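You operate a simulated robot arm through the tools that you are given. There is no shell and no other tool.

You are at the controls of a simulated two-armed robot. One attempt, no reset.

TASK
Take the lid off the clear jar with blue lines and lay it down on the top of bench with dark shelf. Take the jar with green lid and put it on the shelf three of the white shelves. Take the jar marked mica and put it on top of the mould marked rosette. Open the cover of green booklet. The order is free. Set down upright: jar with green lid, jar marked mica.

It is judged by the outcome, as a careful person would: the job done as asked, and still so three seconds after it is handed in. It fails if anything else is knocked over, pushed out of place, dropped, spilled or broken. Lids that push on must go on centred and level and be pressed home; caps that screw on are set level and turned clockwise until they are tight.

THE ROBOT
Two 7-joint arms with two-finger grippers on one trunk, on a base that drives. Base frame: it is fixed to the floor where the robot stands at the start and does not move with it; the origin is under the middle of the robot, x ahead of it, y to its left, z up. Lengths are in mm, angles in degrees, forces in N, time in s.
The left shoulder is at the start at [50, 191, 1192], the right one opposite. With the tool pointing down near the work surface each hand reaches from about 220 to 740 mm from the robot's upright axis, wherever it stands, measured 20 degrees to its own side. Places, roughly: clear jar with blue lines (8x8x9 cm) [600, 100, 1000]; cover of green booklet [-5400, 3400, 900]; jar marked mica [4500, -500, 1500]; jar with green lid [4500, -250, 1250]; mould marked rosette [3000, 3500, 1000]; shelf three of the white shelves (60x17 cm) [4440, -320, 780]. Payload 2.69 kg a hand.
The TCP of each hand is the grasp point between the finger pads, 20 mm short of the fingertips. In the tool frame z runs along the fingers and y along their closing line. The gripper opens to 100 mm. The gripper's body begins 63 mm behind the TCP.
Orientation is that of the tool frame in the base frame, as [roll, pitch, yaw] about the fixed x, y, z axes, in that order (R = Rz(yaw) Ry(pitch) Rx(roll)). With the fingers straight down and closing along the base's y, the tool's x points along the base's -x, its y along +y and its z along -z.

THE INTERFACE
- The arms move only by the tool arm_command. It takes "left_motion", "right_motion" or both (then of equal length, played together; a hand with none holds still); each is a list of rows, each a list of 7 numbers: the shift along the tool's x, y, z in m, then the turn, a rotation vector about the tool's x, y, z in degrees, then the gripper command, from -1 (shut) to 1 (fully open), values between in proportion. In form: [[tx, ty, tz, ax, ay, az, hand], ...]. A call has 1 to 20 rows; each row is the pose to reach, as a shift and turn from the pose commanded when the call began, along the tool's axes at that moment. A row lasts 0.2 s, in which the tool goes at most 50 mm and 8.6 degrees; a call with a longer step from one row to the next is refused whole, and so is a gripper value outside its range. Where a pose cannot be reached the arm comes as near as it can. A force on the tool above 40 N (or 10 N above the force at the start of the call, whichever is more), or a blocked arm, ends the call early, and 0.2 s more pass. Each finger travels about 153 mm/s and halts on what it meets, pressing with about 22 N; the grip force reading is that of the motor and also rises with nothing between the fingers. The clock runs only during rows and for 0.2 s after the last one: add rows that repeat a pose to give the fingers time. It gives the time, the measured TCP pose, the force on the tool (base axes), the opening and the grip force at its end, in the units of the frame above (readings bear some noise), with the torque about the TCP (base axes, N m) and any sound that the robot's microphone picked up, and new pictures: "views" is both (left out), scene, wrist or none (wrist: the cameras of the hands that moved).
- Cameras (640 x 400 px; columns grow to the right, rows downward): "scene" is now at [127.2, 17.7, 1368.9]; the picture's right is [0.20, -0.98, 0.00], its down [-0.50, -0.10, -0.86] and it looks along [0.85, 0.17, -0.51] (base axes); focal length 233 px, centre (320, 200). "left" rides on the left gripper at [70, 19, -99] in its tool frame; the picture's right is [-0.26, 0.97, 0.00], its down [-0.75, -0.20, -0.63] and it looks along [-0.61, -0.16, 0.78] (tool axes); focal length 230 px, centre (320, 200). "right" rides on the right gripper at [70, -19, -99] in its tool frame; the picture's right is [0.26, 0.97, 0.00], its down [-0.75, 0.20, -0.63] and it looks along [-0.61, 0.16, 0.78] (tool axes); focal length 230 px, centre (320, 200). There is no depth. A picture from a camera that has moved, and an enlarged one, comes with that camera's place and axes in the base frame and with its lens.
- raise_lower(by): slides the trunk up (or, below 0, down) by that many mm; the arms and the scene camera ride with it, the base frame stays. It gives what a move gives, with no picture.
- base_move(legs): drives the robot by 1 to 6 legs, each [ahead, left, turn to the left] in mm, mm and degrees, along the robot's own axes; the way and the turn of a leg run together, so that a leg with both is an arc; at most 1500 mm and 180 degrees a leg. The arms and the cameras ride along, it lands a little off, and it stops where it bumps. It gives what a move gives, and a new picture of the scene camera.
- aim_head(pan, tilt): turns the head with the scene camera to pan (to the left, within 80 degrees either way) and tilt (down, from -29 to 69), counted from straight ahead of the robot. It gives what a move gives, and a new picture of the scene camera.
- zoom(camera, box): a new picture of the part [left, top, right, bottom] of that camera's present view, enlarged. The clock stands still meanwhile.
- close_job(): hands the job in; it is judged then, once.

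Nothing tells you exact positions but the pictures and the camera data. Unless the task says otherwise, let go and move clear before handing in.

The tools are called after "Emit:" as name(argument=value, ...) on one line, values as JSON. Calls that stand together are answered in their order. arm_command: Moves the arms, as the interface text tells. Its arguments: {"type":"object","properties":{"left_motion":{"type":"array","items":{"type":"array","items":{"type":"number"}}},"right_motion":{"type":"array","items":{"type":"array","items":{"type":"number"}}},"views":{"type":"string","enum":["both","scene","wrist","none"]}},"required":[]} The other tools are called the same way: raise_lower (by) slides the trunk up or down; base_move (legs) drives the base; aim_head (pan, tilt) turns the head that bears the scene camera; zoom (camera, box) takes an enlarged picture of a part of a camera's view; close_job () hands the job in.

At the start:

```text
time_s: 0.0
left_tcp_pos: [439.3, 286.7, 1224.6]
left_ee_rot: [-179.9, -0.1, -179.9]
left_force: [0.2, -0.6, 0.6]
left_ft_torque: [-0.02, 0.01, 0.04]
left_finger_gap: 100.1
left_finger_force: 0.0
right_tcp_pos: [356.8, -121.1, 1249.9]
right_ee_rot: [-179.9, 0.0, 180.0]
right_force: [0.6, 0.1, 0.3]
right_ft_torque: [0.02, 0.04, 0.03]
right_finger_gap: 100.0
right_finger_force: 0.1
trunk travel left (down, up): [-250.0, 73.0]
robot x, y, heading: [-1.5, 0.9, 0.1]
head pan, tilt: [11.3, 30.4]
```

scene: 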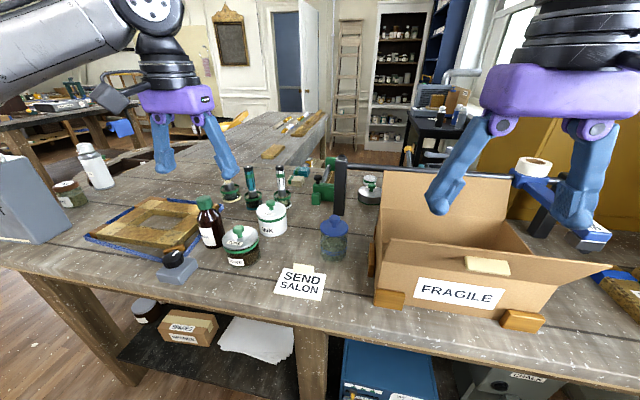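
right: 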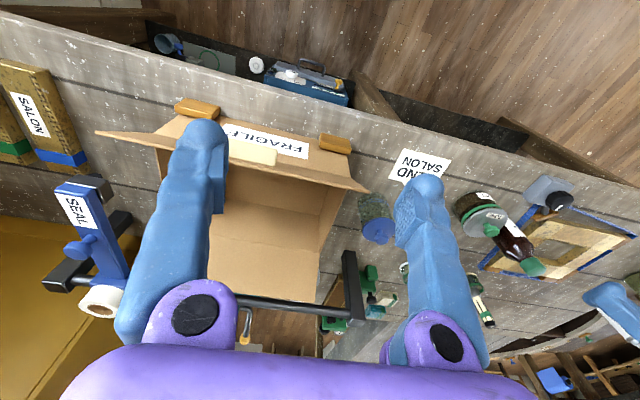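
left: 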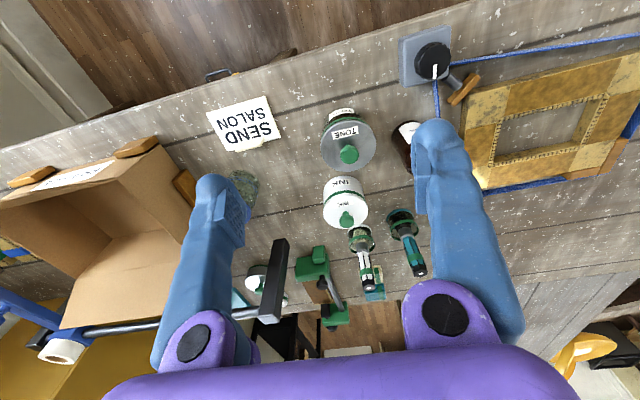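

I see the workbench in front of me; a clear jar with a blue lid stands near (334,238) in the scene view, left of the FRAGILE box. I'll zoom in to study it before moving.

Emit:
zoom(camera="scene", box=[240, 160, 440, 310])

Emit:
zoom(camera="right", box=[320, 140, 520, 280])

Emit:
zoom(camera="scene", box=[320, 10, 480, 160])

```text
2.67 times, centred on (340, 235) of scene
camera zoom: at [127.2, 17.7, 1368.9], right [0.2, -0.98, 0.0], down [-0.5, -0.1, -0.86], along [0.85, 0.17, -0.51], focal length 621 px, centre (267, 107)
```

zoom: 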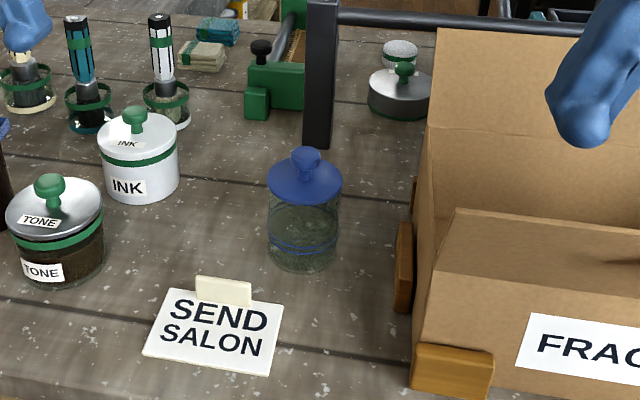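

```text
2.86 times, centred on (420, 210) of right
camera zoom: at [285.3, -139.3, 1349.7], right [-0.26, 0.97, 0.0], down [0.75, 0.2, 0.63], along [0.61, 0.16, -0.78], focal length 657 px, centre (34, 171)
```

zoom: 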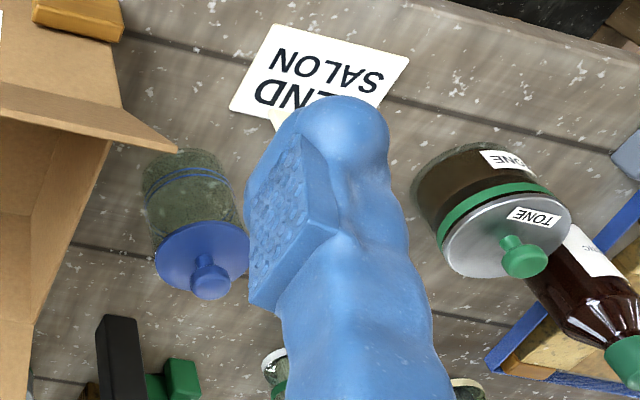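

```text
2.67 times, centred on (400, 85) of scene
camera zoom: at [127.2, 17.7, 1368.9], right [0.2, -0.98, 0.0], down [-0.5, -0.1, -0.86], along [0.85, 0.17, -0.51], focal length 621 px, centre (107, 507)
```

zoom: 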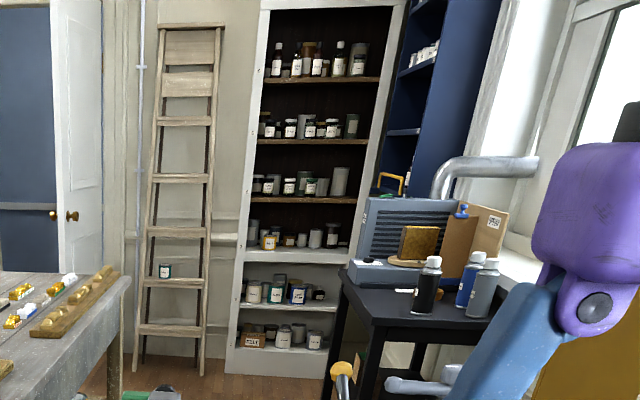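

The jar stands at about (603, 77) with its knob top near z 1032; bench top about z 905. Before touching anything I'll look around the room with the head.

Emit:
aim_head(pan=0, tilt=60)

Emit:
aim_head(pan=75, tilt=20)

Emit:
aim_head(pan=-75, tilt=20)

Emit:
aim_head(pan=40, tilt=10)

Emit:
aim_head(pan=0, tilt=10)

```text
time_s: 0.9
left_tcp_pos: [438.6, 286.0, 1224.3]
left_ee_rot: [-179.8, -0.1, -179.9]
left_force: [0.5, -0.8, -0.2]
left_ft_torque: [0.0, -0.01, -0.04]
left_finger_gap: 99.9
left_finger_force: 0.1
right_tcp_pos: [356.3, -121.2, 1250.1]
right_ee_rot: [179.9, 0.0, -180.0]
right_force: [-0.6, -0.9, -0.3]
right_ft_torque: [0.01, 0.02, 0.03]
right_finger_gap: 100.0
right_finger_force: 0.0
trunk travel left (down, up): [-250.0, 73.0]
robot x, y, heading: [-1.4, 0.5, -0.0]
head pan, tilt: [0.0, 60.0]
camera scene: at [105.4, 0.1, 1327.6], right [0.0, -1.0, 0.0], down [-0.87, 0.0, -0.5], along [0.5, 0.0, -0.87], focal length 233 px, centre (320, 200)
```

scene: 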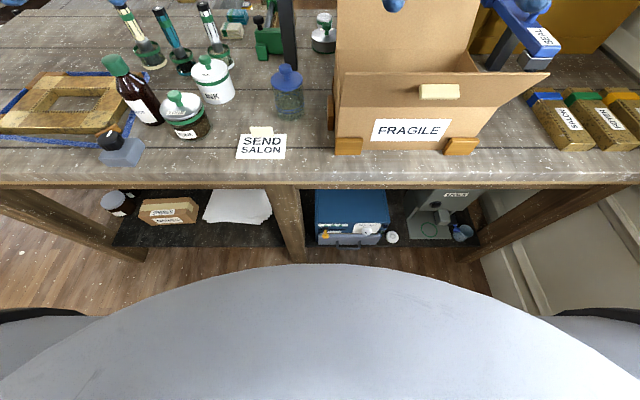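

```text
time_s: 2.4
left_tcp_pos: [439.4, 286.1, 1224.9]
left_ee_rot: [-179.9, -0.1, -179.9]
left_force: [0.1, 0.5, -0.6]
left_ft_torque: [0.0, 0.04, 0.0]
left_finger_gap: 100.0
left_finger_force: 0.1
right_tcp_pos: [356.7, -120.3, 1250.5]
right_ee_rot: [180.0, -0.1, 180.0]
right_force: [-1.0, -0.7, -0.3]
right_ft_torque: [-0.01, -0.04, -0.02]
right_finger_gap: 99.9
right_finger_force: 0.0
trunk travel left (down, up): [-250.0, 73.0]
robot x, y, heading: [-0.3, -1.4, -0.1]
head pan, tilt: [75.0, 20.0]
camera scene: at [62.9, 90.0, 1385.6], right [0.97, -0.26, 0.0], down [-0.09, -0.33, -0.94], along [0.24, 0.91, -0.34], focal length 233 px, centre (320, 200)
```

scene: 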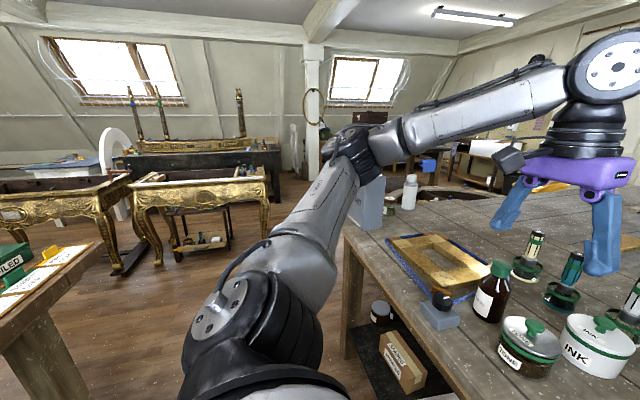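

```text
time_s: 4.8
left_tcp_pos: [440.3, 285.5, 1224.3]
left_ee_rot: [-179.9, -0.1, -179.9]
left_force: [0.5, -0.3, -0.3]
left_ft_torque: [0.0, -0.02, 0.01]
left_finger_gap: 100.1
left_finger_force: 0.0
right_tcp_pos: [356.9, -121.1, 1251.3]
right_ee_rot: [179.9, 0.0, -180.0]
right_force: [-0.1, -0.7, -0.1]
right_ft_torque: [-0.03, 0.03, 0.0]
right_finger_gap: 100.1
right_finger_force: 0.0
trunk travel left (down, up): [-250.0, 73.0]
robot x, y, heading: [1.8, -0.1, -0.2]
head pan, tilt: [-75.0, 20.0]
camera scene: at [62.9, -89.8, 1385.6], right [-0.97, -0.26, 0.0], down [-0.09, 0.33, -0.94], along [0.24, -0.91, -0.34], focal length 233 px, centre (320, 200)
```

scene: 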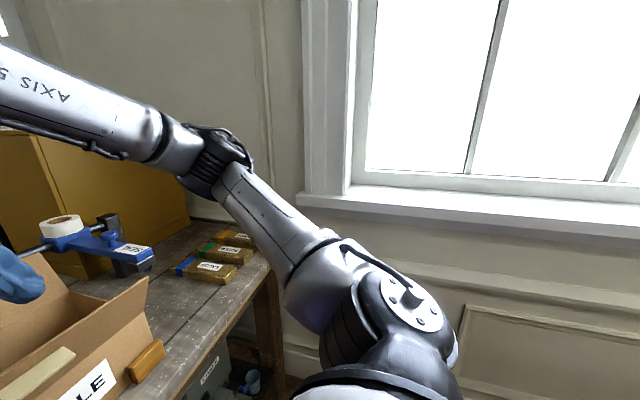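

```text
time_s: 6.7
left_tcp_pos: [439.1, 284.5, 1224.3]
left_ee_rot: [-179.9, -0.1, -179.9]
left_force: [0.8, 0.2, -0.2]
left_ft_torque: [0.0, -0.05, 0.02]
left_finger_gap: 100.4
left_finger_force: 0.0
right_tcp_pos: [356.6, -121.2, 1251.1]
right_ee_rot: [179.9, -0.1, -180.0]
right_force: [0.1, 0.9, 0.4]
right_ft_torque: [-0.01, -0.02, -0.01]
right_finger_gap: 100.1
right_finger_force: 0.0
trunk travel left (down, up): [-250.0, 73.0]
robot x, y, heading: [0.3, -1.4, 0.1]
head pan, tilt: [40.0, 10.0]
camera scene: at [110.0, 59.8, 1401.9], right [0.64, -0.77, 0.0], down [-0.13, -0.11, -0.98], along [0.75, 0.63, -0.17], focal length 233 px, centre (320, 200)
```

scene: 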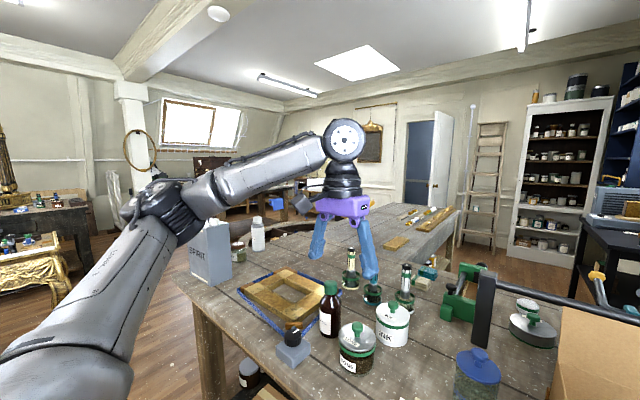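

```text
time_s: 7.8
left_tcp_pos: [439.7, 286.2, 1225.3]
left_ee_rot: [-179.8, -0.1, -180.0]
left_force: [0.3, 0.0, 0.6]
left_ft_torque: [0.0, -0.02, 0.0]
left_finger_gap: 99.9
left_finger_force: 0.0
right_tcp_pos: [355.9, -120.3, 1251.5]
right_ee_rot: [180.0, 0.0, 180.0]
right_force: [0.2, -0.5, -0.1]
right_ft_torque: [0.0, -0.03, -0.01]
right_finger_gap: 100.0
right_finger_force: 0.0
trunk travel left (down, up): [-250.0, 73.0]
robot x, y, heading: [0.1, 0.4, 0.4]
head pan, tilt: [0.0, 10.0]
camera scene: at [131.7, 0.2, 1401.9], right [0.0, -1.0, 0.0], down [-0.17, 0.0, -0.98], along [0.98, 0.0, -0.17], focal length 233 px, centre (320, 200)
```

scene: 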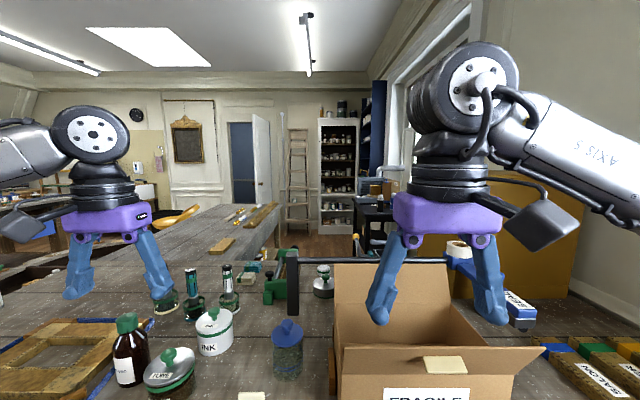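

The workshop bench under me has the dark lower shelf; the white shelves stand at the far wall ahead. I'll bring the left hand over the clear jar to inspect the lid closely.

Emit:
arm_command(left_motion=[[-0.02, -0.026, 0.01, 0, 0, 0, 1], [-0.04, -0.052, 0.022, 0, 0, 0, 1], [-0.06, -0.078, 0.034, 0, 0, 0, 1], [-0.08, -0.104, 0.046, 0, 0, 0, 1], [-0.1, -0.13, 0.058, 0, 0, 0, 1], [-0.12, -0.156, 0.07, 0, 0, 0, 1], [-0.14, -0.182, 0.075, 0, 0, 0, 1], [-0.164, -0.209, 0.075, 0, 0, 0, 1], [-0.164, -0.209, 0.075, 0, 0, 0, 1]])

Emit:
aim_head(pan=5, tilt=35)

```text
time_s: 9.8
left_tcp_pos: [604.7, 77.4, 1149.7]
left_ee_rot: [-179.9, -0.1, -180.0]
left_force: [-0.3, 0.1, 0.1]
left_ft_torque: [-0.01, -0.01, 0.01]
left_finger_gap: 100.3
left_finger_force: 0.2
right_tcp_pos: [356.7, -120.8, 1250.3]
right_ee_rot: [-179.9, 0.0, 179.9]
right_force: [-0.4, 0.5, -0.7]
right_ft_torque: [-0.06, 0.03, 0.0]
right_finger_gap: 99.9
right_finger_force: 0.1
trunk travel left (down, up): [-250.0, 73.0]
robot x, y, heading: [-1.8, -0.3, -0.1]
head pan, tilt: [0.0, 10.0]
camera scene: at [131.4, 1.2, 1402.0], right [0.0, -1.0, 0.0], down [-0.17, 0.0, -0.98], along [0.98, 0.0, -0.17], focal length 233 px, centre (320, 200)
camera left: at [534.2, 96.2, 1249.9], right [0.26, 0.97, 0.0], down [0.75, -0.2, 0.63], along [0.61, -0.16, -0.78], focal length 230 px, centre (320, 200)
```

scene: 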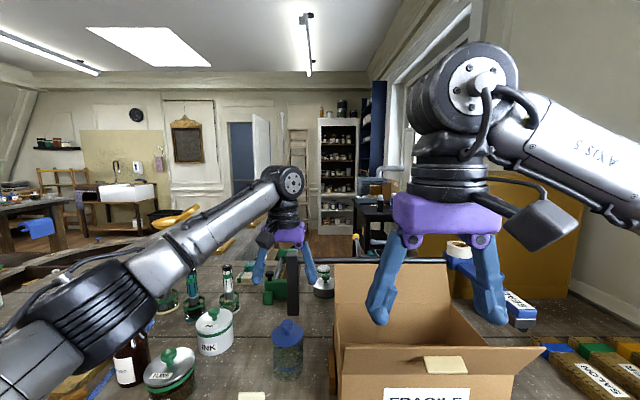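
left: 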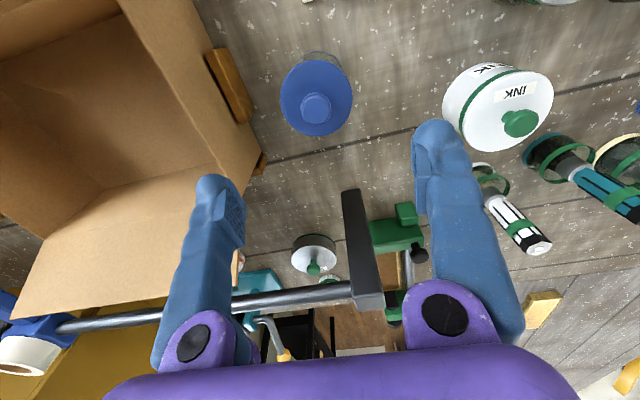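

```text
time_s: 10.7
left_tcp_pos: [604.6, 75.9, 1150.3]
left_ee_rot: [-179.9, -0.1, -179.9]
left_force: [0.0, -1.6, -0.5]
left_ft_torque: [0.01, -0.01, -0.03]
left_finger_gap: 100.0
left_finger_force: 0.1
right_tcp_pos: [355.8, -120.4, 1250.2]
right_ee_rot: [179.9, -0.2, 180.0]
right_force: [-0.1, 0.6, 0.7]
right_ft_torque: [-0.01, -0.01, 0.0]
right_finger_gap: 100.0
right_finger_force: 0.0
trunk travel left (down, up): [-250.0, 73.0]
robot x, y, heading: [1.3, -4.9, 0.1]
head pan, tilt: [5.0, 35.0]
camera scene: at [126.4, 7.8, 1361.9], right [0.09, -1.0, 0.0], down [-0.57, -0.05, -0.82], along [0.82, 0.07, -0.57], focal length 233 px, centre (320, 200)
```

scene: 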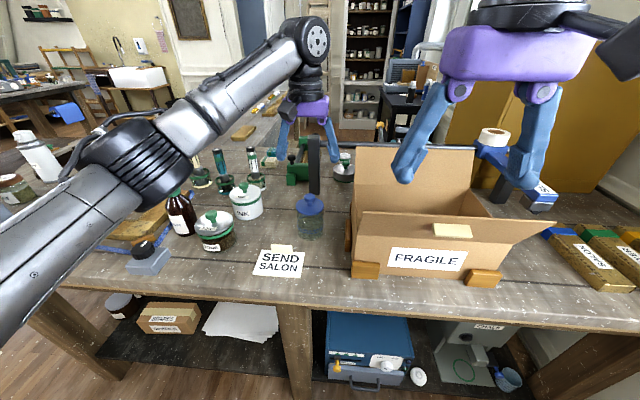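

Emit:
zoom(camera="left", box=[240, 30, 400, 150])

Emit:
zoom(camera="scene", box=[250, 150, 370, 260])

```text
3.33 times, centred on (320, 90) of left
camera zoom: at [534.1, 95.3, 1250.1], right [0.26, 0.97, 0.0], down [0.75, -0.2, 0.63], along [0.61, -0.16, -0.78], focal length 767 px, centre (320, 567)
```

zoom: 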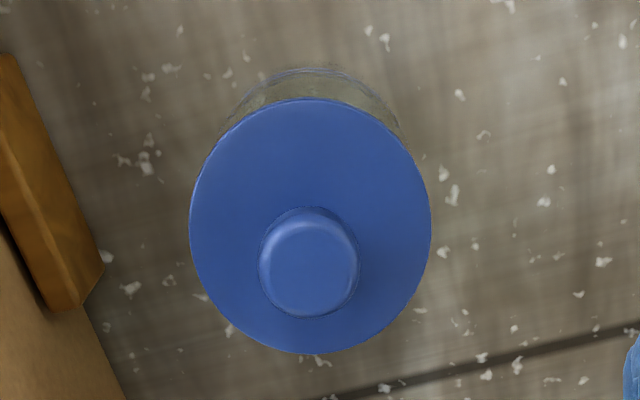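

```text
3.64 times, centred on (310, 205) of scene
camera zoom: at [126.4, 7.8, 1361.9], right [0.09, -1.0, 0.0], down [-0.57, -0.05, -0.82], along [0.82, 0.07, -0.57], focal length 847 px, centre (356, 182)
```

zoom: 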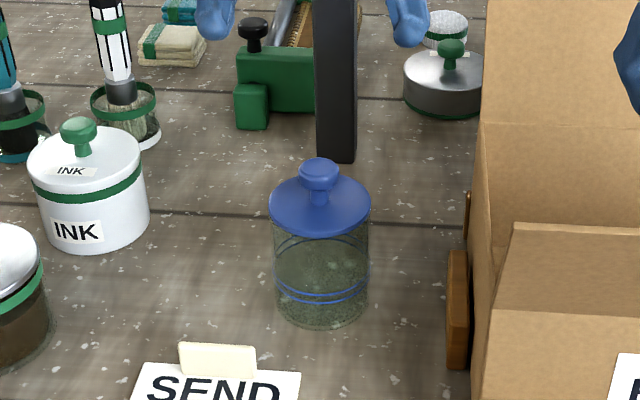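

The blue lid's knob top is near (598, 75, 1040), the lid plate near z 1003. I'll narrow the left fingers and lower them around the knob.

Emit:
arm_command(left_motion=[[0.003, -0.001, 0.01, 0, 0, 0, 0.2], [0.006, -0.002, 0.03, 0, 0, 0, 0.1], [0.006, -0.002, 0.055, 0, 0, 0, 0.1], [0.006, -0.002, 0.075, 0, 0, 0, 0.1], [0.006, -0.002, 0.09, 0, 0, 0, 0.1], [0.006, -0.002, 0.09, 0, 0, 0, 0.1]])

```text
time_s: 12.1
left_tcp_pos: [597.6, 74.3, 1060.2]
left_ee_rot: [180.0, 0.0, -179.9]
left_force: [0.6, -0.3, 0.1]
left_ft_torque: [0.05, 0.01, -0.01]
left_finger_gap: 54.7
left_finger_force: 0.1
right_tcp_pos: [355.6, -121.2, 1250.4]
right_ee_rot: [179.8, 0.0, 180.0]
right_force: [0.3, 0.2, -0.3]
right_ft_torque: [0.03, 0.02, 0.01]
right_finger_gap: 100.0
right_finger_force: 0.1
trunk travel left (down, up): [-250.0, 73.0]
robot x, y, heading: [-0.5, 3.1, -0.0]
head pan, tilt: [5.0, 35.0]
camera scene: at [126.3, 7.7, 1361.8], right [0.09, -1.0, 0.0], down [-0.57, -0.05, -0.82], along [0.82, 0.07, -0.57], focal length 233 px, centre (320, 200)
camera left: at [526.7, 92.6, 1158.5], right [0.26, 0.97, 0.0], down [0.75, -0.2, 0.63], along [0.61, -0.16, -0.78], focal length 230 px, centre (320, 200)
```

scene: 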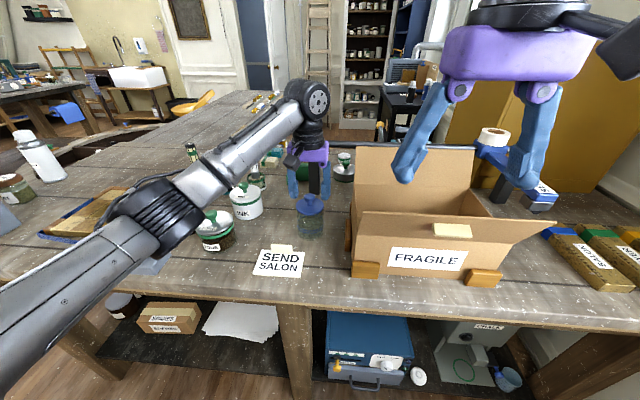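
left: 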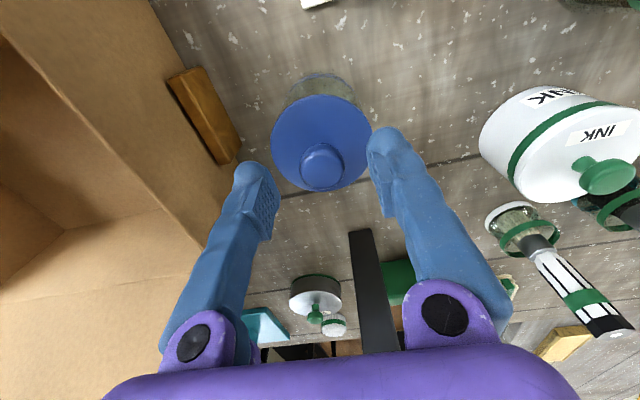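

Fingers straddle the knob well. I'll descend the last 28 mm and close gently on it.

Emit:
arm_command(left_motion=[[0, 0, 0.01, 0, 0, 0, 0.1], [0.001, 0.001, 0.02, 0, 0, 0, 0.1], [0.001, 0.001, 0.028, 0, 0, 0, 0.1], [0.001, 0.001, 0.028, 0, 0, 0, -0.2], [0.001, 0.001, 0.028, 0, 0, 0, -0.6], [0.001, 0.001, 0.028, 0, 0, 0, -1], [0.001, 0.001, 0.028, 0, 0, 0, -1]])

```text
time_s: 13.7
left_tcp_pos: [595.3, 74.7, 1032.5]
left_ee_rot: [-179.9, 0.0, 180.0]
left_force: [-0.5, -2.0, 6.3]
left_ft_torque: [-0.06, 0.03, -0.05]
left_finger_gap: 18.7
left_finger_force: 22.6
right_tcp_pos: [356.0, -120.9, 1251.2]
right_ee_rot: [179.9, 0.1, -179.9]
right_force: [-0.1, -0.4, -0.6]
right_ft_torque: [0.01, -0.02, -0.05]
right_finger_gap: 100.2
right_finger_force: 0.0
trunk travel left (down, up): [-250.0, 73.0]
robot x, y, heading: [-2.4, -3.6, 0.1]
head pan, tilt: [5.0, 35.0]
camera scene: at [125.5, 7.4, 1361.9], right [0.09, -1.0, 0.0], down [-0.57, -0.05, -0.82], along [0.82, 0.07, -0.57], focal length 233 px, centre (320, 200)
camera left: at [524.6, 94.1, 1131.1], right [0.26, 0.97, 0.0], down [0.75, -0.2, 0.63], along [0.61, -0.16, -0.78], focal length 230 px, centre (320, 200)
```

scene: 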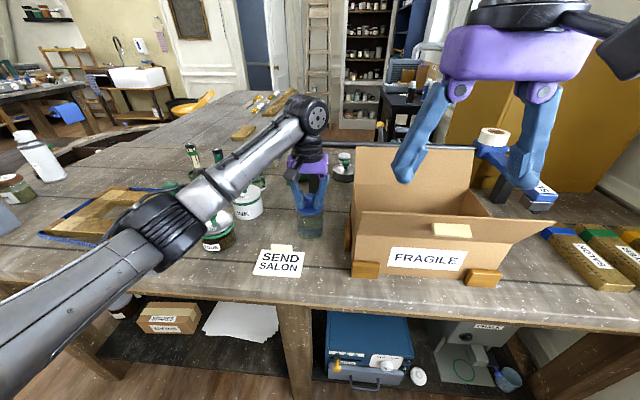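
left: 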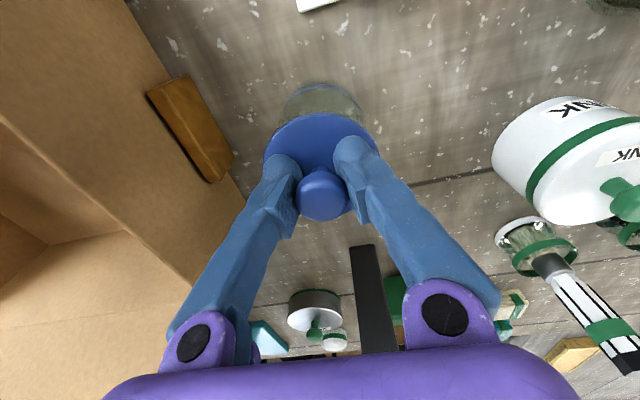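

The fingers hold the knob's neck (gap 18.7 mm). I'll pull up just a few millimetres and read the force to see whether the lid comes free or carries the jar.

Emit:
arm_command(left_motion=[[0, 0, -0.002, 0, 0, 0, -1], [0, 0, -0.004, 0, 0, 0, -1], [0, 0, -0.006, 0, 0, 0, -1], [0, 0, -0.006, 0, 0, 0, -1]])

Emit:
zoom(camera="scene", box=[260, 150, 370, 250])

Emit:
zoom(camera="left", box=[220, 60, 420, 240])

```text
time_s: 14.7
left_tcp_pos: [595.5, 75.3, 1037.7]
left_ee_rot: [-180.0, -0.1, -179.9]
left_force: [-0.1, 0.5, 0.3]
left_ft_torque: [-0.02, -0.01, 0.03]
left_finger_gap: 18.7
left_finger_force: 22.0
right_tcp_pos: [356.2, -121.6, 1249.9]
right_ee_rot: [179.8, 0.1, 180.0]
right_force: [-0.9, 0.5, -0.5]
right_ft_torque: [-0.02, -0.01, 0.0]
right_finger_gap: 100.1
right_finger_force: 0.0
trunk travel left (down, up): [-250.0, 73.0]
robot x, y, heading: [1.3, -2.1, 0.3]
head pan, tilt: [5.0, 35.0]
heard: snap
camera scene: at [126.4, 7.8, 1361.8], right [0.09, -1.0, 0.0], down [-0.57, -0.05, -0.82], along [0.82, 0.07, -0.57], focal length 233 px, centre (320, 200)
camera left: at [525.1, 94.1, 1136.6], right [0.26, 0.97, 0.0], down [0.75, -0.2, 0.63], along [0.61, -0.16, -0.78], focal length 230 px, centre (320, 200)
```

scene: 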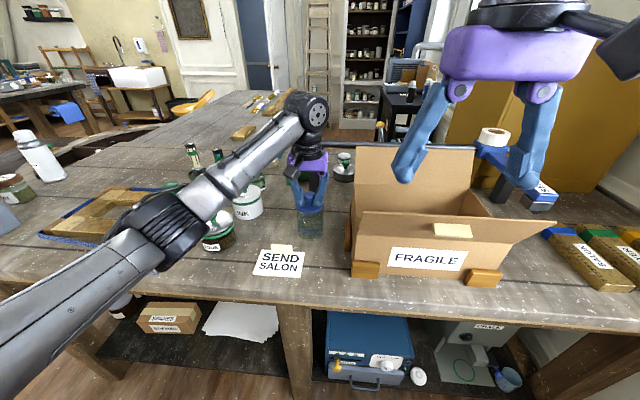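
left: 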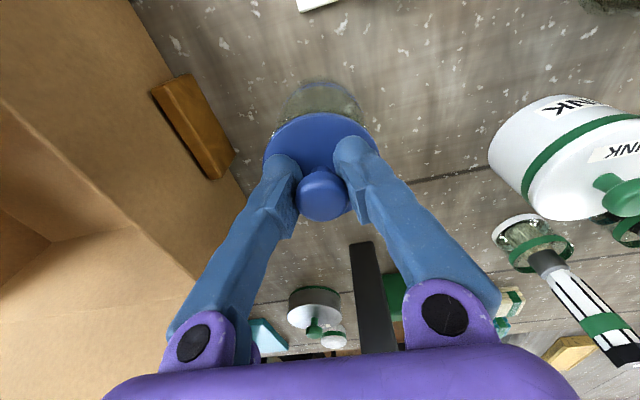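

```text
4.00 times, centred on (315, 200) of scene
camera zoom: at [126.4, 7.8, 1361.8], right [0.09, -1.0, 0.0], down [-0.57, -0.05, -0.82], along [0.82, 0.07, -0.57], focal length 932 px, centre (340, 200)
```

zoom: 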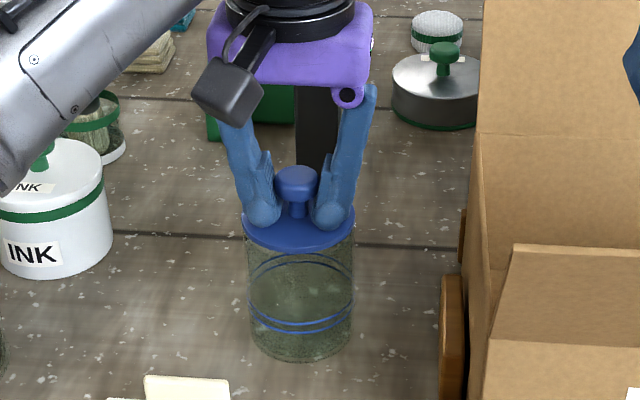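

```text
2.22 times, centred on (320, 150) of left
camera zoom: at [525.1, 94.1, 1136.6], right [0.26, 0.97, 0.0], down [0.75, -0.2, 0.63], along [0.61, -0.16, -0.78], focal length 511 px, centre (320, 311)
```

zoom: 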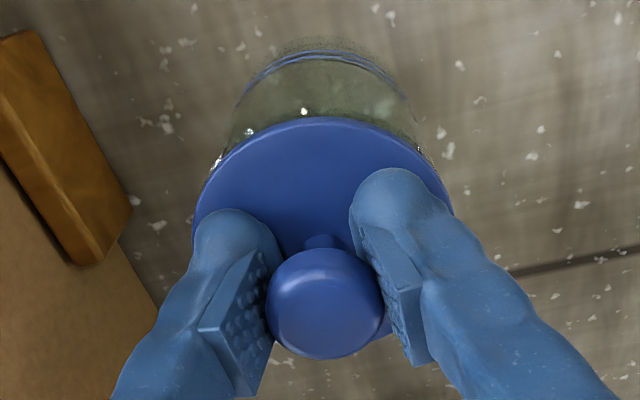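

I heard a snap and the pull force is gone, so the push-fit lid has likely popped free with the jar still down. I'll raise further and check.

Emit:
arm_command(left_motion=[[0, 0, -0.005, 0, 0, 0, -1], [0, 0, -0.01, 0, 0, 0, -1], [0, 0, -0.018, 0, 0, 0, -1], [0, 0, -0.018, 0, 0, 0, -1]])

Emit:
zoom(camera="scene", box=[260, 150, 370, 250])

```text
time_s: 15.7
left_tcp_pos: [596.8, 76.8, 1055.5]
left_ee_rot: [-179.9, -0.1, -179.9]
left_force: [-0.5, -0.7, 0.1]
left_ft_torque: [-0.02, 0.0, -0.03]
left_finger_gap: 18.6
left_finger_force: 22.0
right_tcp_pos: [357.0, -120.9, 1252.1]
right_ee_rot: [179.9, -0.1, 180.0]
right_force: [-0.9, 0.9, 0.6]
right_ft_torque: [0.02, -0.01, 0.0]
right_finger_gap: 99.8
right_finger_force: 0.2
trunk travel left (down, up): [-250.0, 73.0]
robot x, y, heading: [-3.4, 0.2, -0.0]
head pan, tilt: [5.0, 35.0]
camera scene: at [126.5, 7.8, 1361.8], right [0.09, -1.0, 0.0], down [-0.57, -0.05, -0.82], along [0.82, 0.07, -0.57], focal length 233 px, centre (320, 200)
camera left: at [525.9, 94.7, 1155.0], right [0.26, 0.97, 0.0], down [0.75, -0.2, 0.63], along [0.61, -0.16, -0.78], focal length 230 px, centre (320, 200)
```

scene: 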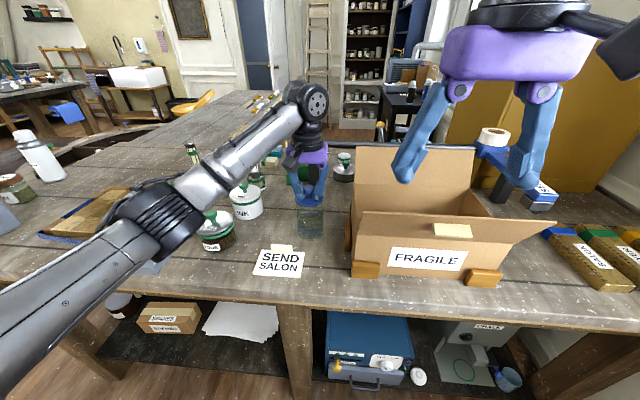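
left: 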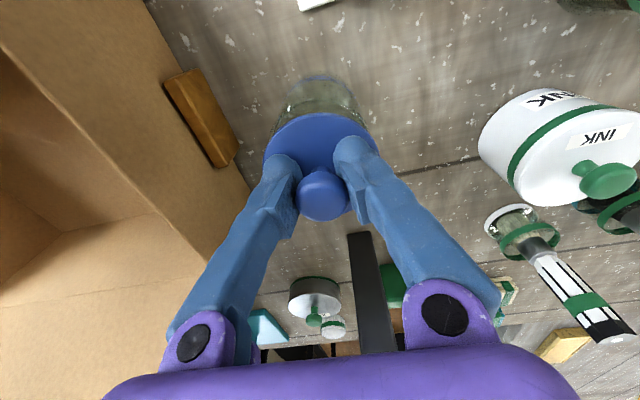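

```text
4.00 times, centred on (315, 200) of scene
camera zoom: at [126.5, 7.8, 1361.8], right [0.09, -1.0, 0.0], down [-0.57, -0.05, -0.82], along [0.82, 0.07, -0.57], focal length 932 px, centre (340, 200)
```

zoom: 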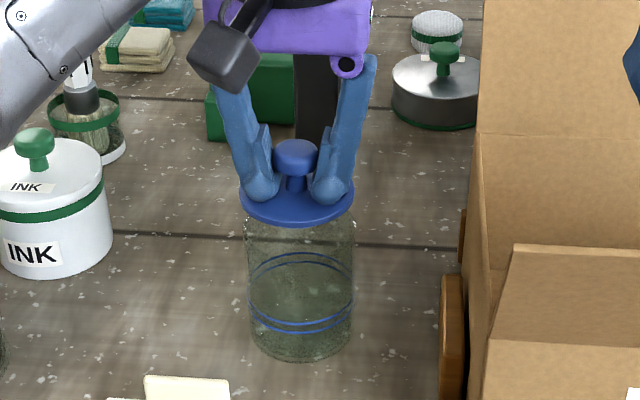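

The lid is off and the jar still stands. I'll carry the lid to the clear bench spot between this jar and the INK pot, about (625, 178), and lower it gently.

Emit:
arm_command(left_motion=[[0, 0, -0.02, 0, 0, 0, -1], [0, 0, -0.035, 0, 0, 0, -1], [-0.01, 0.035, -0.035, 0, 0, 0, -1], [-0.02, 0.07, -0.035, 0, 0, 0, -1], [-0.0285, 0.1025, -0.035, 0, 0, 0, -1], [-0.0285, 0.1025, 0.0, 0, 0, 0, -1], [-0.0285, 0.1025, 0.03, 0, 0, 0, -1], [-0.0285, 0.1025, 0.06, 0, 0, 0, -1], [-0.0285, 0.1025, 0.08, 0, 0, 0, -1], [-0.0285, 0.1025, 0.08, 0, 0, 0, -1]])

Emit:
zoom(camera="scene", box=[220, 150, 370, 260])

```text
time_s: 17.9
left_tcp_pos: [622.7, 180.5, 976.9]
left_ee_rot: [-179.9, -0.2, -179.9]
left_force: [0.1, -0.2, -1.4]
left_ft_torque: [0.02, -0.01, 0.01]
left_finger_gap: 18.8
left_finger_force: 21.7
right_tcp_pos: [356.7, -121.6, 1251.3]
right_ee_rot: [179.8, 0.0, 180.0]
right_force: [0.1, 0.0, -0.1]
right_ft_torque: [-0.01, -0.02, -0.02]
right_finger_gap: 100.1
right_finger_force: 0.1
trunk travel left (down, up): [-250.0, 73.0]
robot x, y, heading: [2.5, -1.5, 0.1]
head pan, tilt: [5.0, 35.0]
camera scene: at [126.4, 7.7, 1361.8], right [0.09, -1.0, 0.0], down [-0.57, -0.05, -0.82], along [0.82, 0.07, -0.57], focal length 233 px, centre (320, 200)
camera left: at [551.4, 199.1, 1075.3], right [0.26, 0.97, 0.0], down [0.75, -0.2, 0.63], along [0.61, -0.16, -0.78], focal length 230 px, centre (320, 200)
```

scene: 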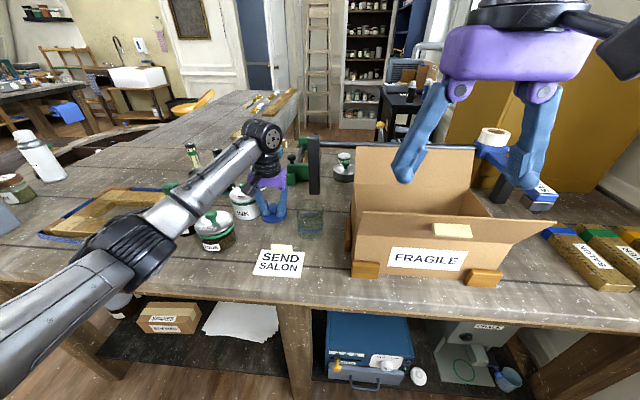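
left: 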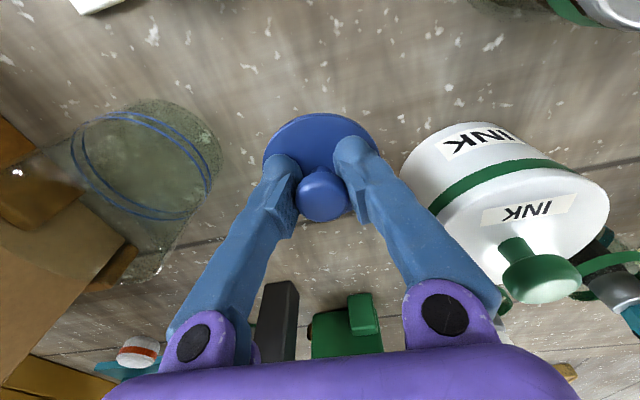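

```text
3.64 times, centred on (295, 205) of scene
camera zoom: at [126.4, 7.7, 1361.8], right [0.09, -1.0, 0.0], down [-0.57, -0.05, -0.82], along [0.82, 0.07, -0.57], focal length 847 px, centre (411, 182)
```

zoom: 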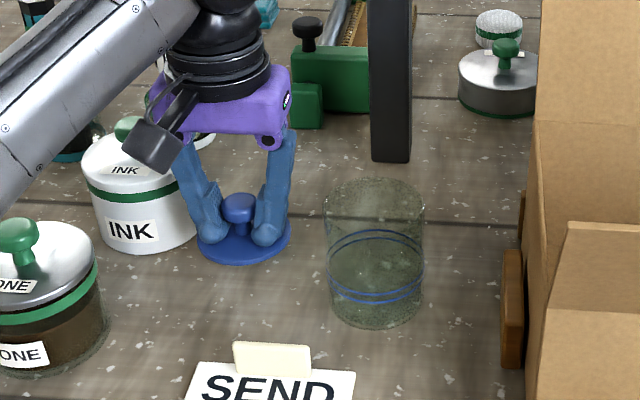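

The lid hovers in free space. I'll shift it a few mm away from the INK pot and continue lowering in small steps, watching the force.

Emit:
arm_command(left_motion=[[0, -0.006, 0.004, 0, 0, 0, -1], [0, -0.006, 0.008, 0, 0, 0, -1], [0, -0.006, 0.012, 0, 0, 0, -1], [0, -0.006, 0.016, 0, 0, 0, -1], [0, -0.006, 0.016, 0, 0, 0, -1]], views="wrist")

Emit:
zoom(camera="scene", box=[220, 150, 370, 260])

```text
time_s: 19.1
left_tcp_pos: [624.4, 171.2, 958.5]
left_ee_rot: [-180.0, -0.1, -179.8]
left_force: [-0.1, -0.3, 0.9]
left_ft_torque: [-0.01, 0.0, 0.01]
left_finger_gap: 18.8
left_finger_force: 21.7
right_tcp_pos: [356.2, -120.9, 1249.8]
right_ee_rot: [179.8, 0.0, -180.0]
right_force: [-0.2, -0.2, 0.1]
right_ft_torque: [0.07, 0.0, -0.02]
right_finger_gap: 100.0
right_finger_force: 0.1
trunk travel left (down, up): [-250.0, 73.0]
robot x, y, heading: [-1.1, 0.9, 0.4]
head pan, tilt: [5.0, 35.0]
camera left: at [553.4, 190.8, 1059.0], right [0.26, 0.97, 0.0], down [0.75, -0.2, 0.63], along [0.61, -0.16, -0.78], focal length 230 px, centre (320, 200)
```

left: 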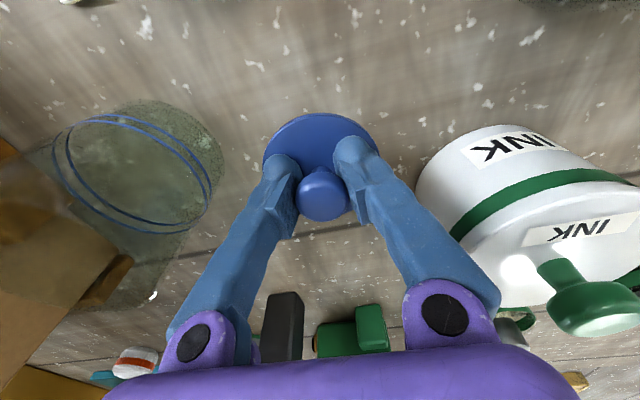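

```text
3.64 times, centred on (295, 205) of scene
camera zoom: at [126.4, 7.8, 1361.8], right [0.09, -1.0, 0.0], down [-0.57, -0.05, -0.82], along [0.82, 0.07, -0.57], focal length 847 px, centre (411, 182)
```

zoom: 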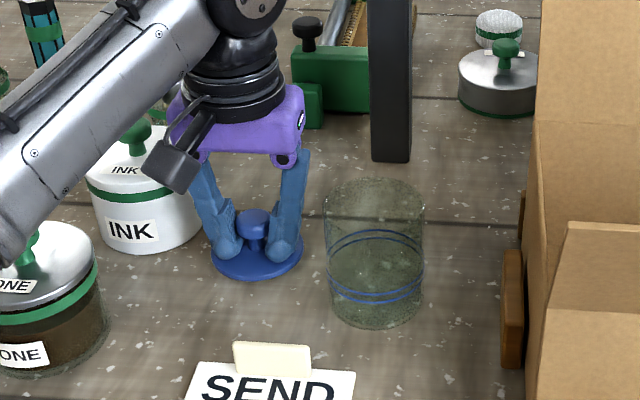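

Emit:
arm_command(left_motion=[[0, 0, 0.004, 0, 0, 0, -1], [0, 0, 0.008, 0, 0, 0, -1], [0, 0, 0.011, 0, 0, 0, -1], [0, 0, 0.014, 0, 0, 0, -1], [0, 0, 0.014, 0, 0, 0, -1]], views="wrist")

Emit:
zoom(camera="scene", box=[220, 150, 370, 260])

```text
time_s: 20.3
left_tcp_pos: [625.3, 172.3, 949.5]
left_ee_rot: [-179.9, 0.5, -179.9]
left_force: [0.8, 3.3, 30.2]
left_ft_torque: [0.1, 0.21, -0.01]
left_finger_gap: 18.6
left_finger_force: 22.3
right_tcp_pos: [353.8, -120.9, 1251.7]
right_ee_rot: [179.9, 0.2, -180.0]
right_force: [-0.7, -0.2, 0.0]
right_ft_torque: [-0.03, -0.02, -0.01]
right_finger_gap: 100.0
right_finger_force: 0.1
trunk travel left (down, up): [-250.0, 73.0]
robot x, y, heading: [1.2, 1.6, 0.1]
head pan, tilt: [5.0, 35.0]
camera left: at [552.9, 191.4, 1049.2], right [0.26, 0.97, 0.0], down [0.75, -0.2, 0.64], along [0.61, -0.16, -0.77], focal length 230 px, centre (320, 200)
```

left: 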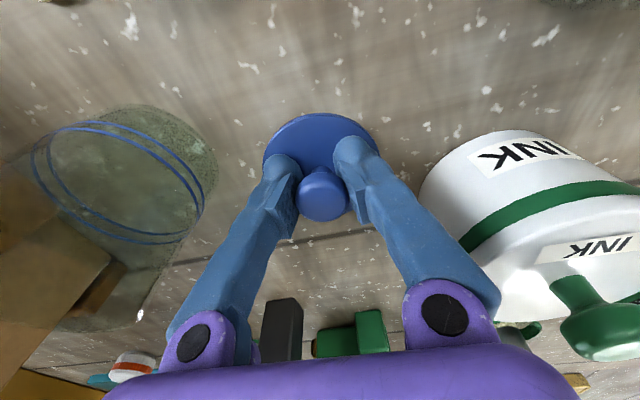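

```text
3.64 times, centred on (295, 205) of scene
camera zoom: at [123.3, 7.4, 1362.6], right [0.09, -1.0, 0.0], down [-0.57, -0.05, -0.82], along [0.82, 0.07, -0.57], focal length 847 px, centre (411, 182)
```

zoom: 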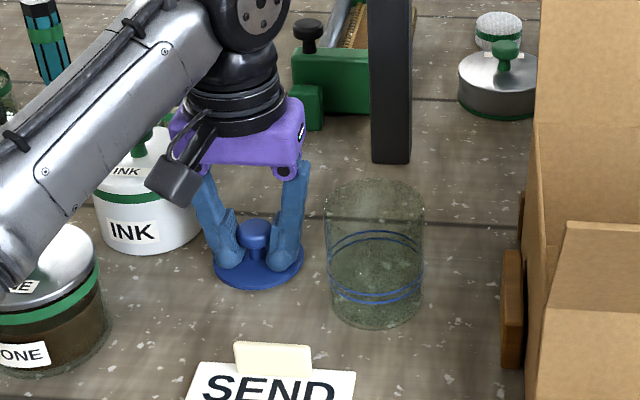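

The lid is touching the bench (30 N). I'll relax upward a few mm, open the fingers, and rise clear.

Emit:
arm_command(left_motion=[[0, 0, -0.003, 0, 0, 0, -1], [0, 0, -0.0045, 0, 0, 0, -1], [0, 0, -0.0045, 0, 0, 0, -0.4], [0, 0, -0.0045, 0, 0, 0, 0.0], [0, 0, -0.0045, 0, 0, 0, 0.0]], views="wrist")

Emit:
zoom(camera="scene", box=[220, 150, 370, 260])

```text
time_s: 21.5
left_tcp_pos: [623.5, 170.5, 954.9]
left_ee_rot: [-179.8, -0.1, 180.0]
left_force: [-1.4, -2.9, 18.4]
left_ft_torque: [0.0, 0.01, 0.02]
left_finger_gap: 43.1
left_finger_force: 0.1
right_tcp_pos: [354.8, -122.0, 1251.0]
right_ee_rot: [179.9, 0.2, -180.0]
right_force: [0.8, -0.1, -0.2]
right_ft_torque: [0.02, -0.01, -0.03]
right_finger_gap: 99.9
right_finger_force: 0.0
trunk travel left (down, up): [-250.0, 73.0]
robot x, y, heading: [-6.0, 2.0, 0.1]
head pan, tilt: [5.0, 35.0]
camera left: at [551.9, 190.0, 1051.2], right [0.26, 0.97, 0.0], down [0.75, -0.2, 0.63], along [0.61, -0.16, -0.78], focal length 230 px, centre (320, 200)
```

left: 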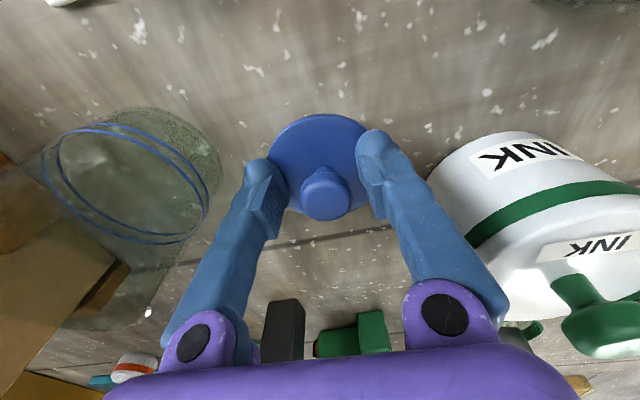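

```text
3.64 times, centred on (295, 205) of scene
camera zoom: at [124.2, 6.7, 1362.1], right [0.09, -1.0, 0.0], down [-0.57, -0.05, -0.82], along [0.82, 0.07, -0.57], focal length 847 px, centre (411, 182)
```

zoom: 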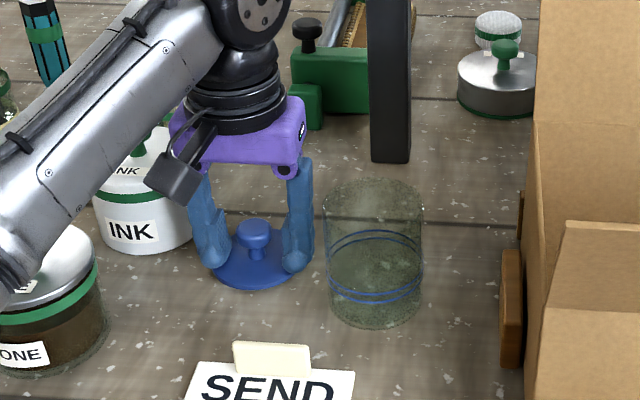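

The lid rests on the bench, released. I'll lift the hand straight up and tuck it back toward its starting pose.

Emit:
arm_command(left_motion=[[0, 0, -0.005, 0, 0, 0, 0.0], [0, 0, -0.015, 0, 0, 0, 0.0], [0, 0, -0.04, 0, 0, 0, 0.0], [0, 0, -0.07, 0, 0, 0, 0.0], [0, 0, -0.11, 0, 0, 0, 0.0], [0, 0, -0.15, 0, 0, 0, 0.0], [0.01, 0.01, -0.19, 0, 0, 0, 0.0], [0.04, 0.03, -0.22, 0, 0, 0, 0.0], [0.08, 0.05, -0.25, 0, 0, 0, 0.0], [0.12, 0.06, -0.275, 0, 0, 0, 0.0], [0.16, 0.08, -0.275, 0, 0, 0, 0.0], [0.2, 0.1, -0.275, 0, 0, 0, 0.0], [0.24, 0.1, -0.275, 0, 0, 0, 0.0], [0.28, 0.1, -0.275, 0, 0, 0, 0.0]])

Emit:
zoom(camera="scene", box=[200, 150, 370, 280])

```text
refused: row 9 steps farther than a row can; nothing moved
```

```text
3.08 times, centred on (285, 215) of scene
camera zoom: at [124.2, 6.7, 1362.1], right [0.09, -1.0, 0.0], down [-0.57, -0.05, -0.82], along [0.82, 0.07, -0.57], focal length 717 px, centre (428, 154)
```

zoom: 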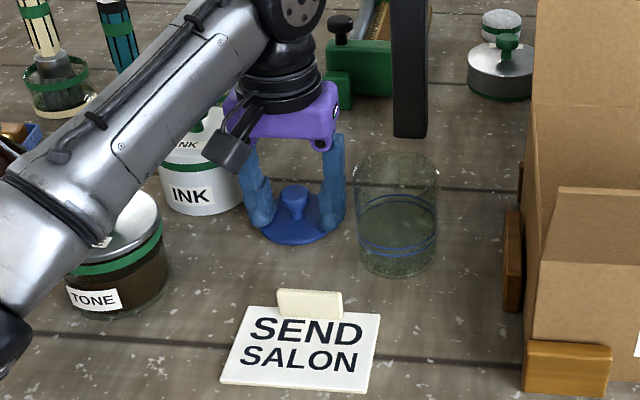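

Emit:
arm_command(left_motion=[[0, 0, -0.005, 0, 0, 0, 0.0], [0, 0, -0.015, 0, 0, 0, 0.0], [0, 0, -0.04, 0, 0, 0, 0.0], [0, 0, -0.07, 0, 0, 0, 0.0], [0, 0, -0.11, 0, 0, 0, 0.0], [0, 0, -0.15, 0, 0, 0, 0.0], [0, 0, -0.19, 0, 0, 0, 0.0], [0.02, 0.02, -0.22, 0, 0, 0, 0.0], [0.05, 0.04, -0.245, 0, 0, 0, 0.0], [0.08, 0.06, -0.27, 0, 0, 0, 0.0], [0.12, 0.08, -0.27, 0, 0, 0, 0.0], [0.16, 0.1, -0.27, 0, 0, 0, 0.0], [0.18, 0.11, -0.27, 0, 0, 0, 0.0], [0.18, 0.11, -0.27, 0, 0, 0, 0.0]])

Emit:
zoom(camera="scene", box=[200, 150, 370, 280])

```text
time_s: 24.5
left_tcp_pos: [444.1, 282.6, 1218.4]
left_ee_rot: [-179.9, 0.0, -179.9]
left_force: [0.3, -0.4, 0.1]
left_ft_torque: [0.0, -0.01, 0.02]
left_finger_gap: 49.9
left_finger_force: 0.1
right_tcp_pos: [356.8, -120.8, 1251.4]
right_ee_rot: [179.8, 0.1, -180.0]
right_force: [-0.2, -0.1, -0.6]
right_ft_torque: [0.0, 0.0, -0.02]
right_finger_gap: 99.9
right_finger_force: 0.0
trunk travel left (down, up): [-250.0, 73.0]
robot x, y, heading: [0.6, 0.6, -0.1]
head pan, tilt: [5.0, 35.0]
camera scene: at [126.5, 7.7, 1361.8], right [0.09, -1.0, 0.0], down [-0.57, -0.05, -0.82], along [0.82, 0.07, -0.57], focal length 233 px, centre (320, 200)
camera left: at [372.0, 302.4, 1317.7], right [0.26, 0.97, 0.0], down [0.75, -0.2, 0.63], along [0.61, -0.16, -0.78], focal length 230 px, centre (320, 200)
```

scene: 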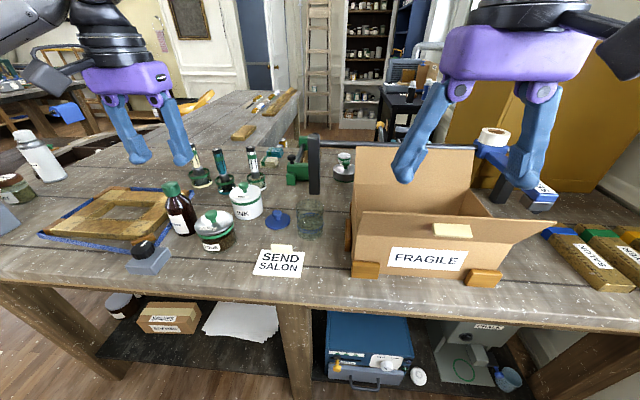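
left: 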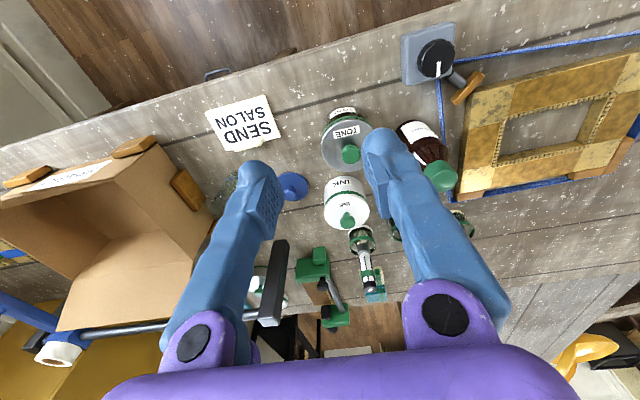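

```text
3.08 times, centred on (285, 215) of scene
camera zoom: at [126.5, 7.7, 1361.8], right [0.09, -1.0, 0.0], down [-0.57, -0.05, -0.82], along [0.82, 0.07, -0.57], focal length 717 px, centre (428, 154)
```

zoom: 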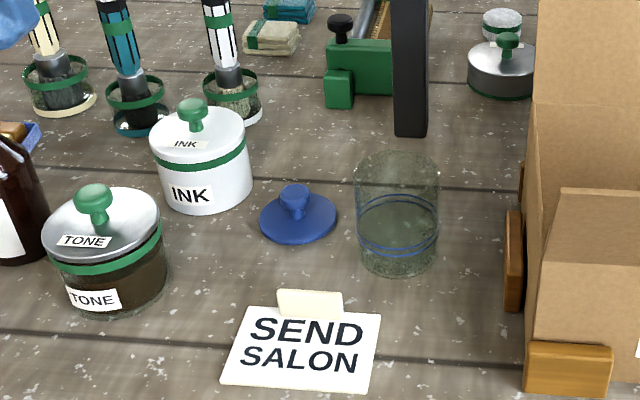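

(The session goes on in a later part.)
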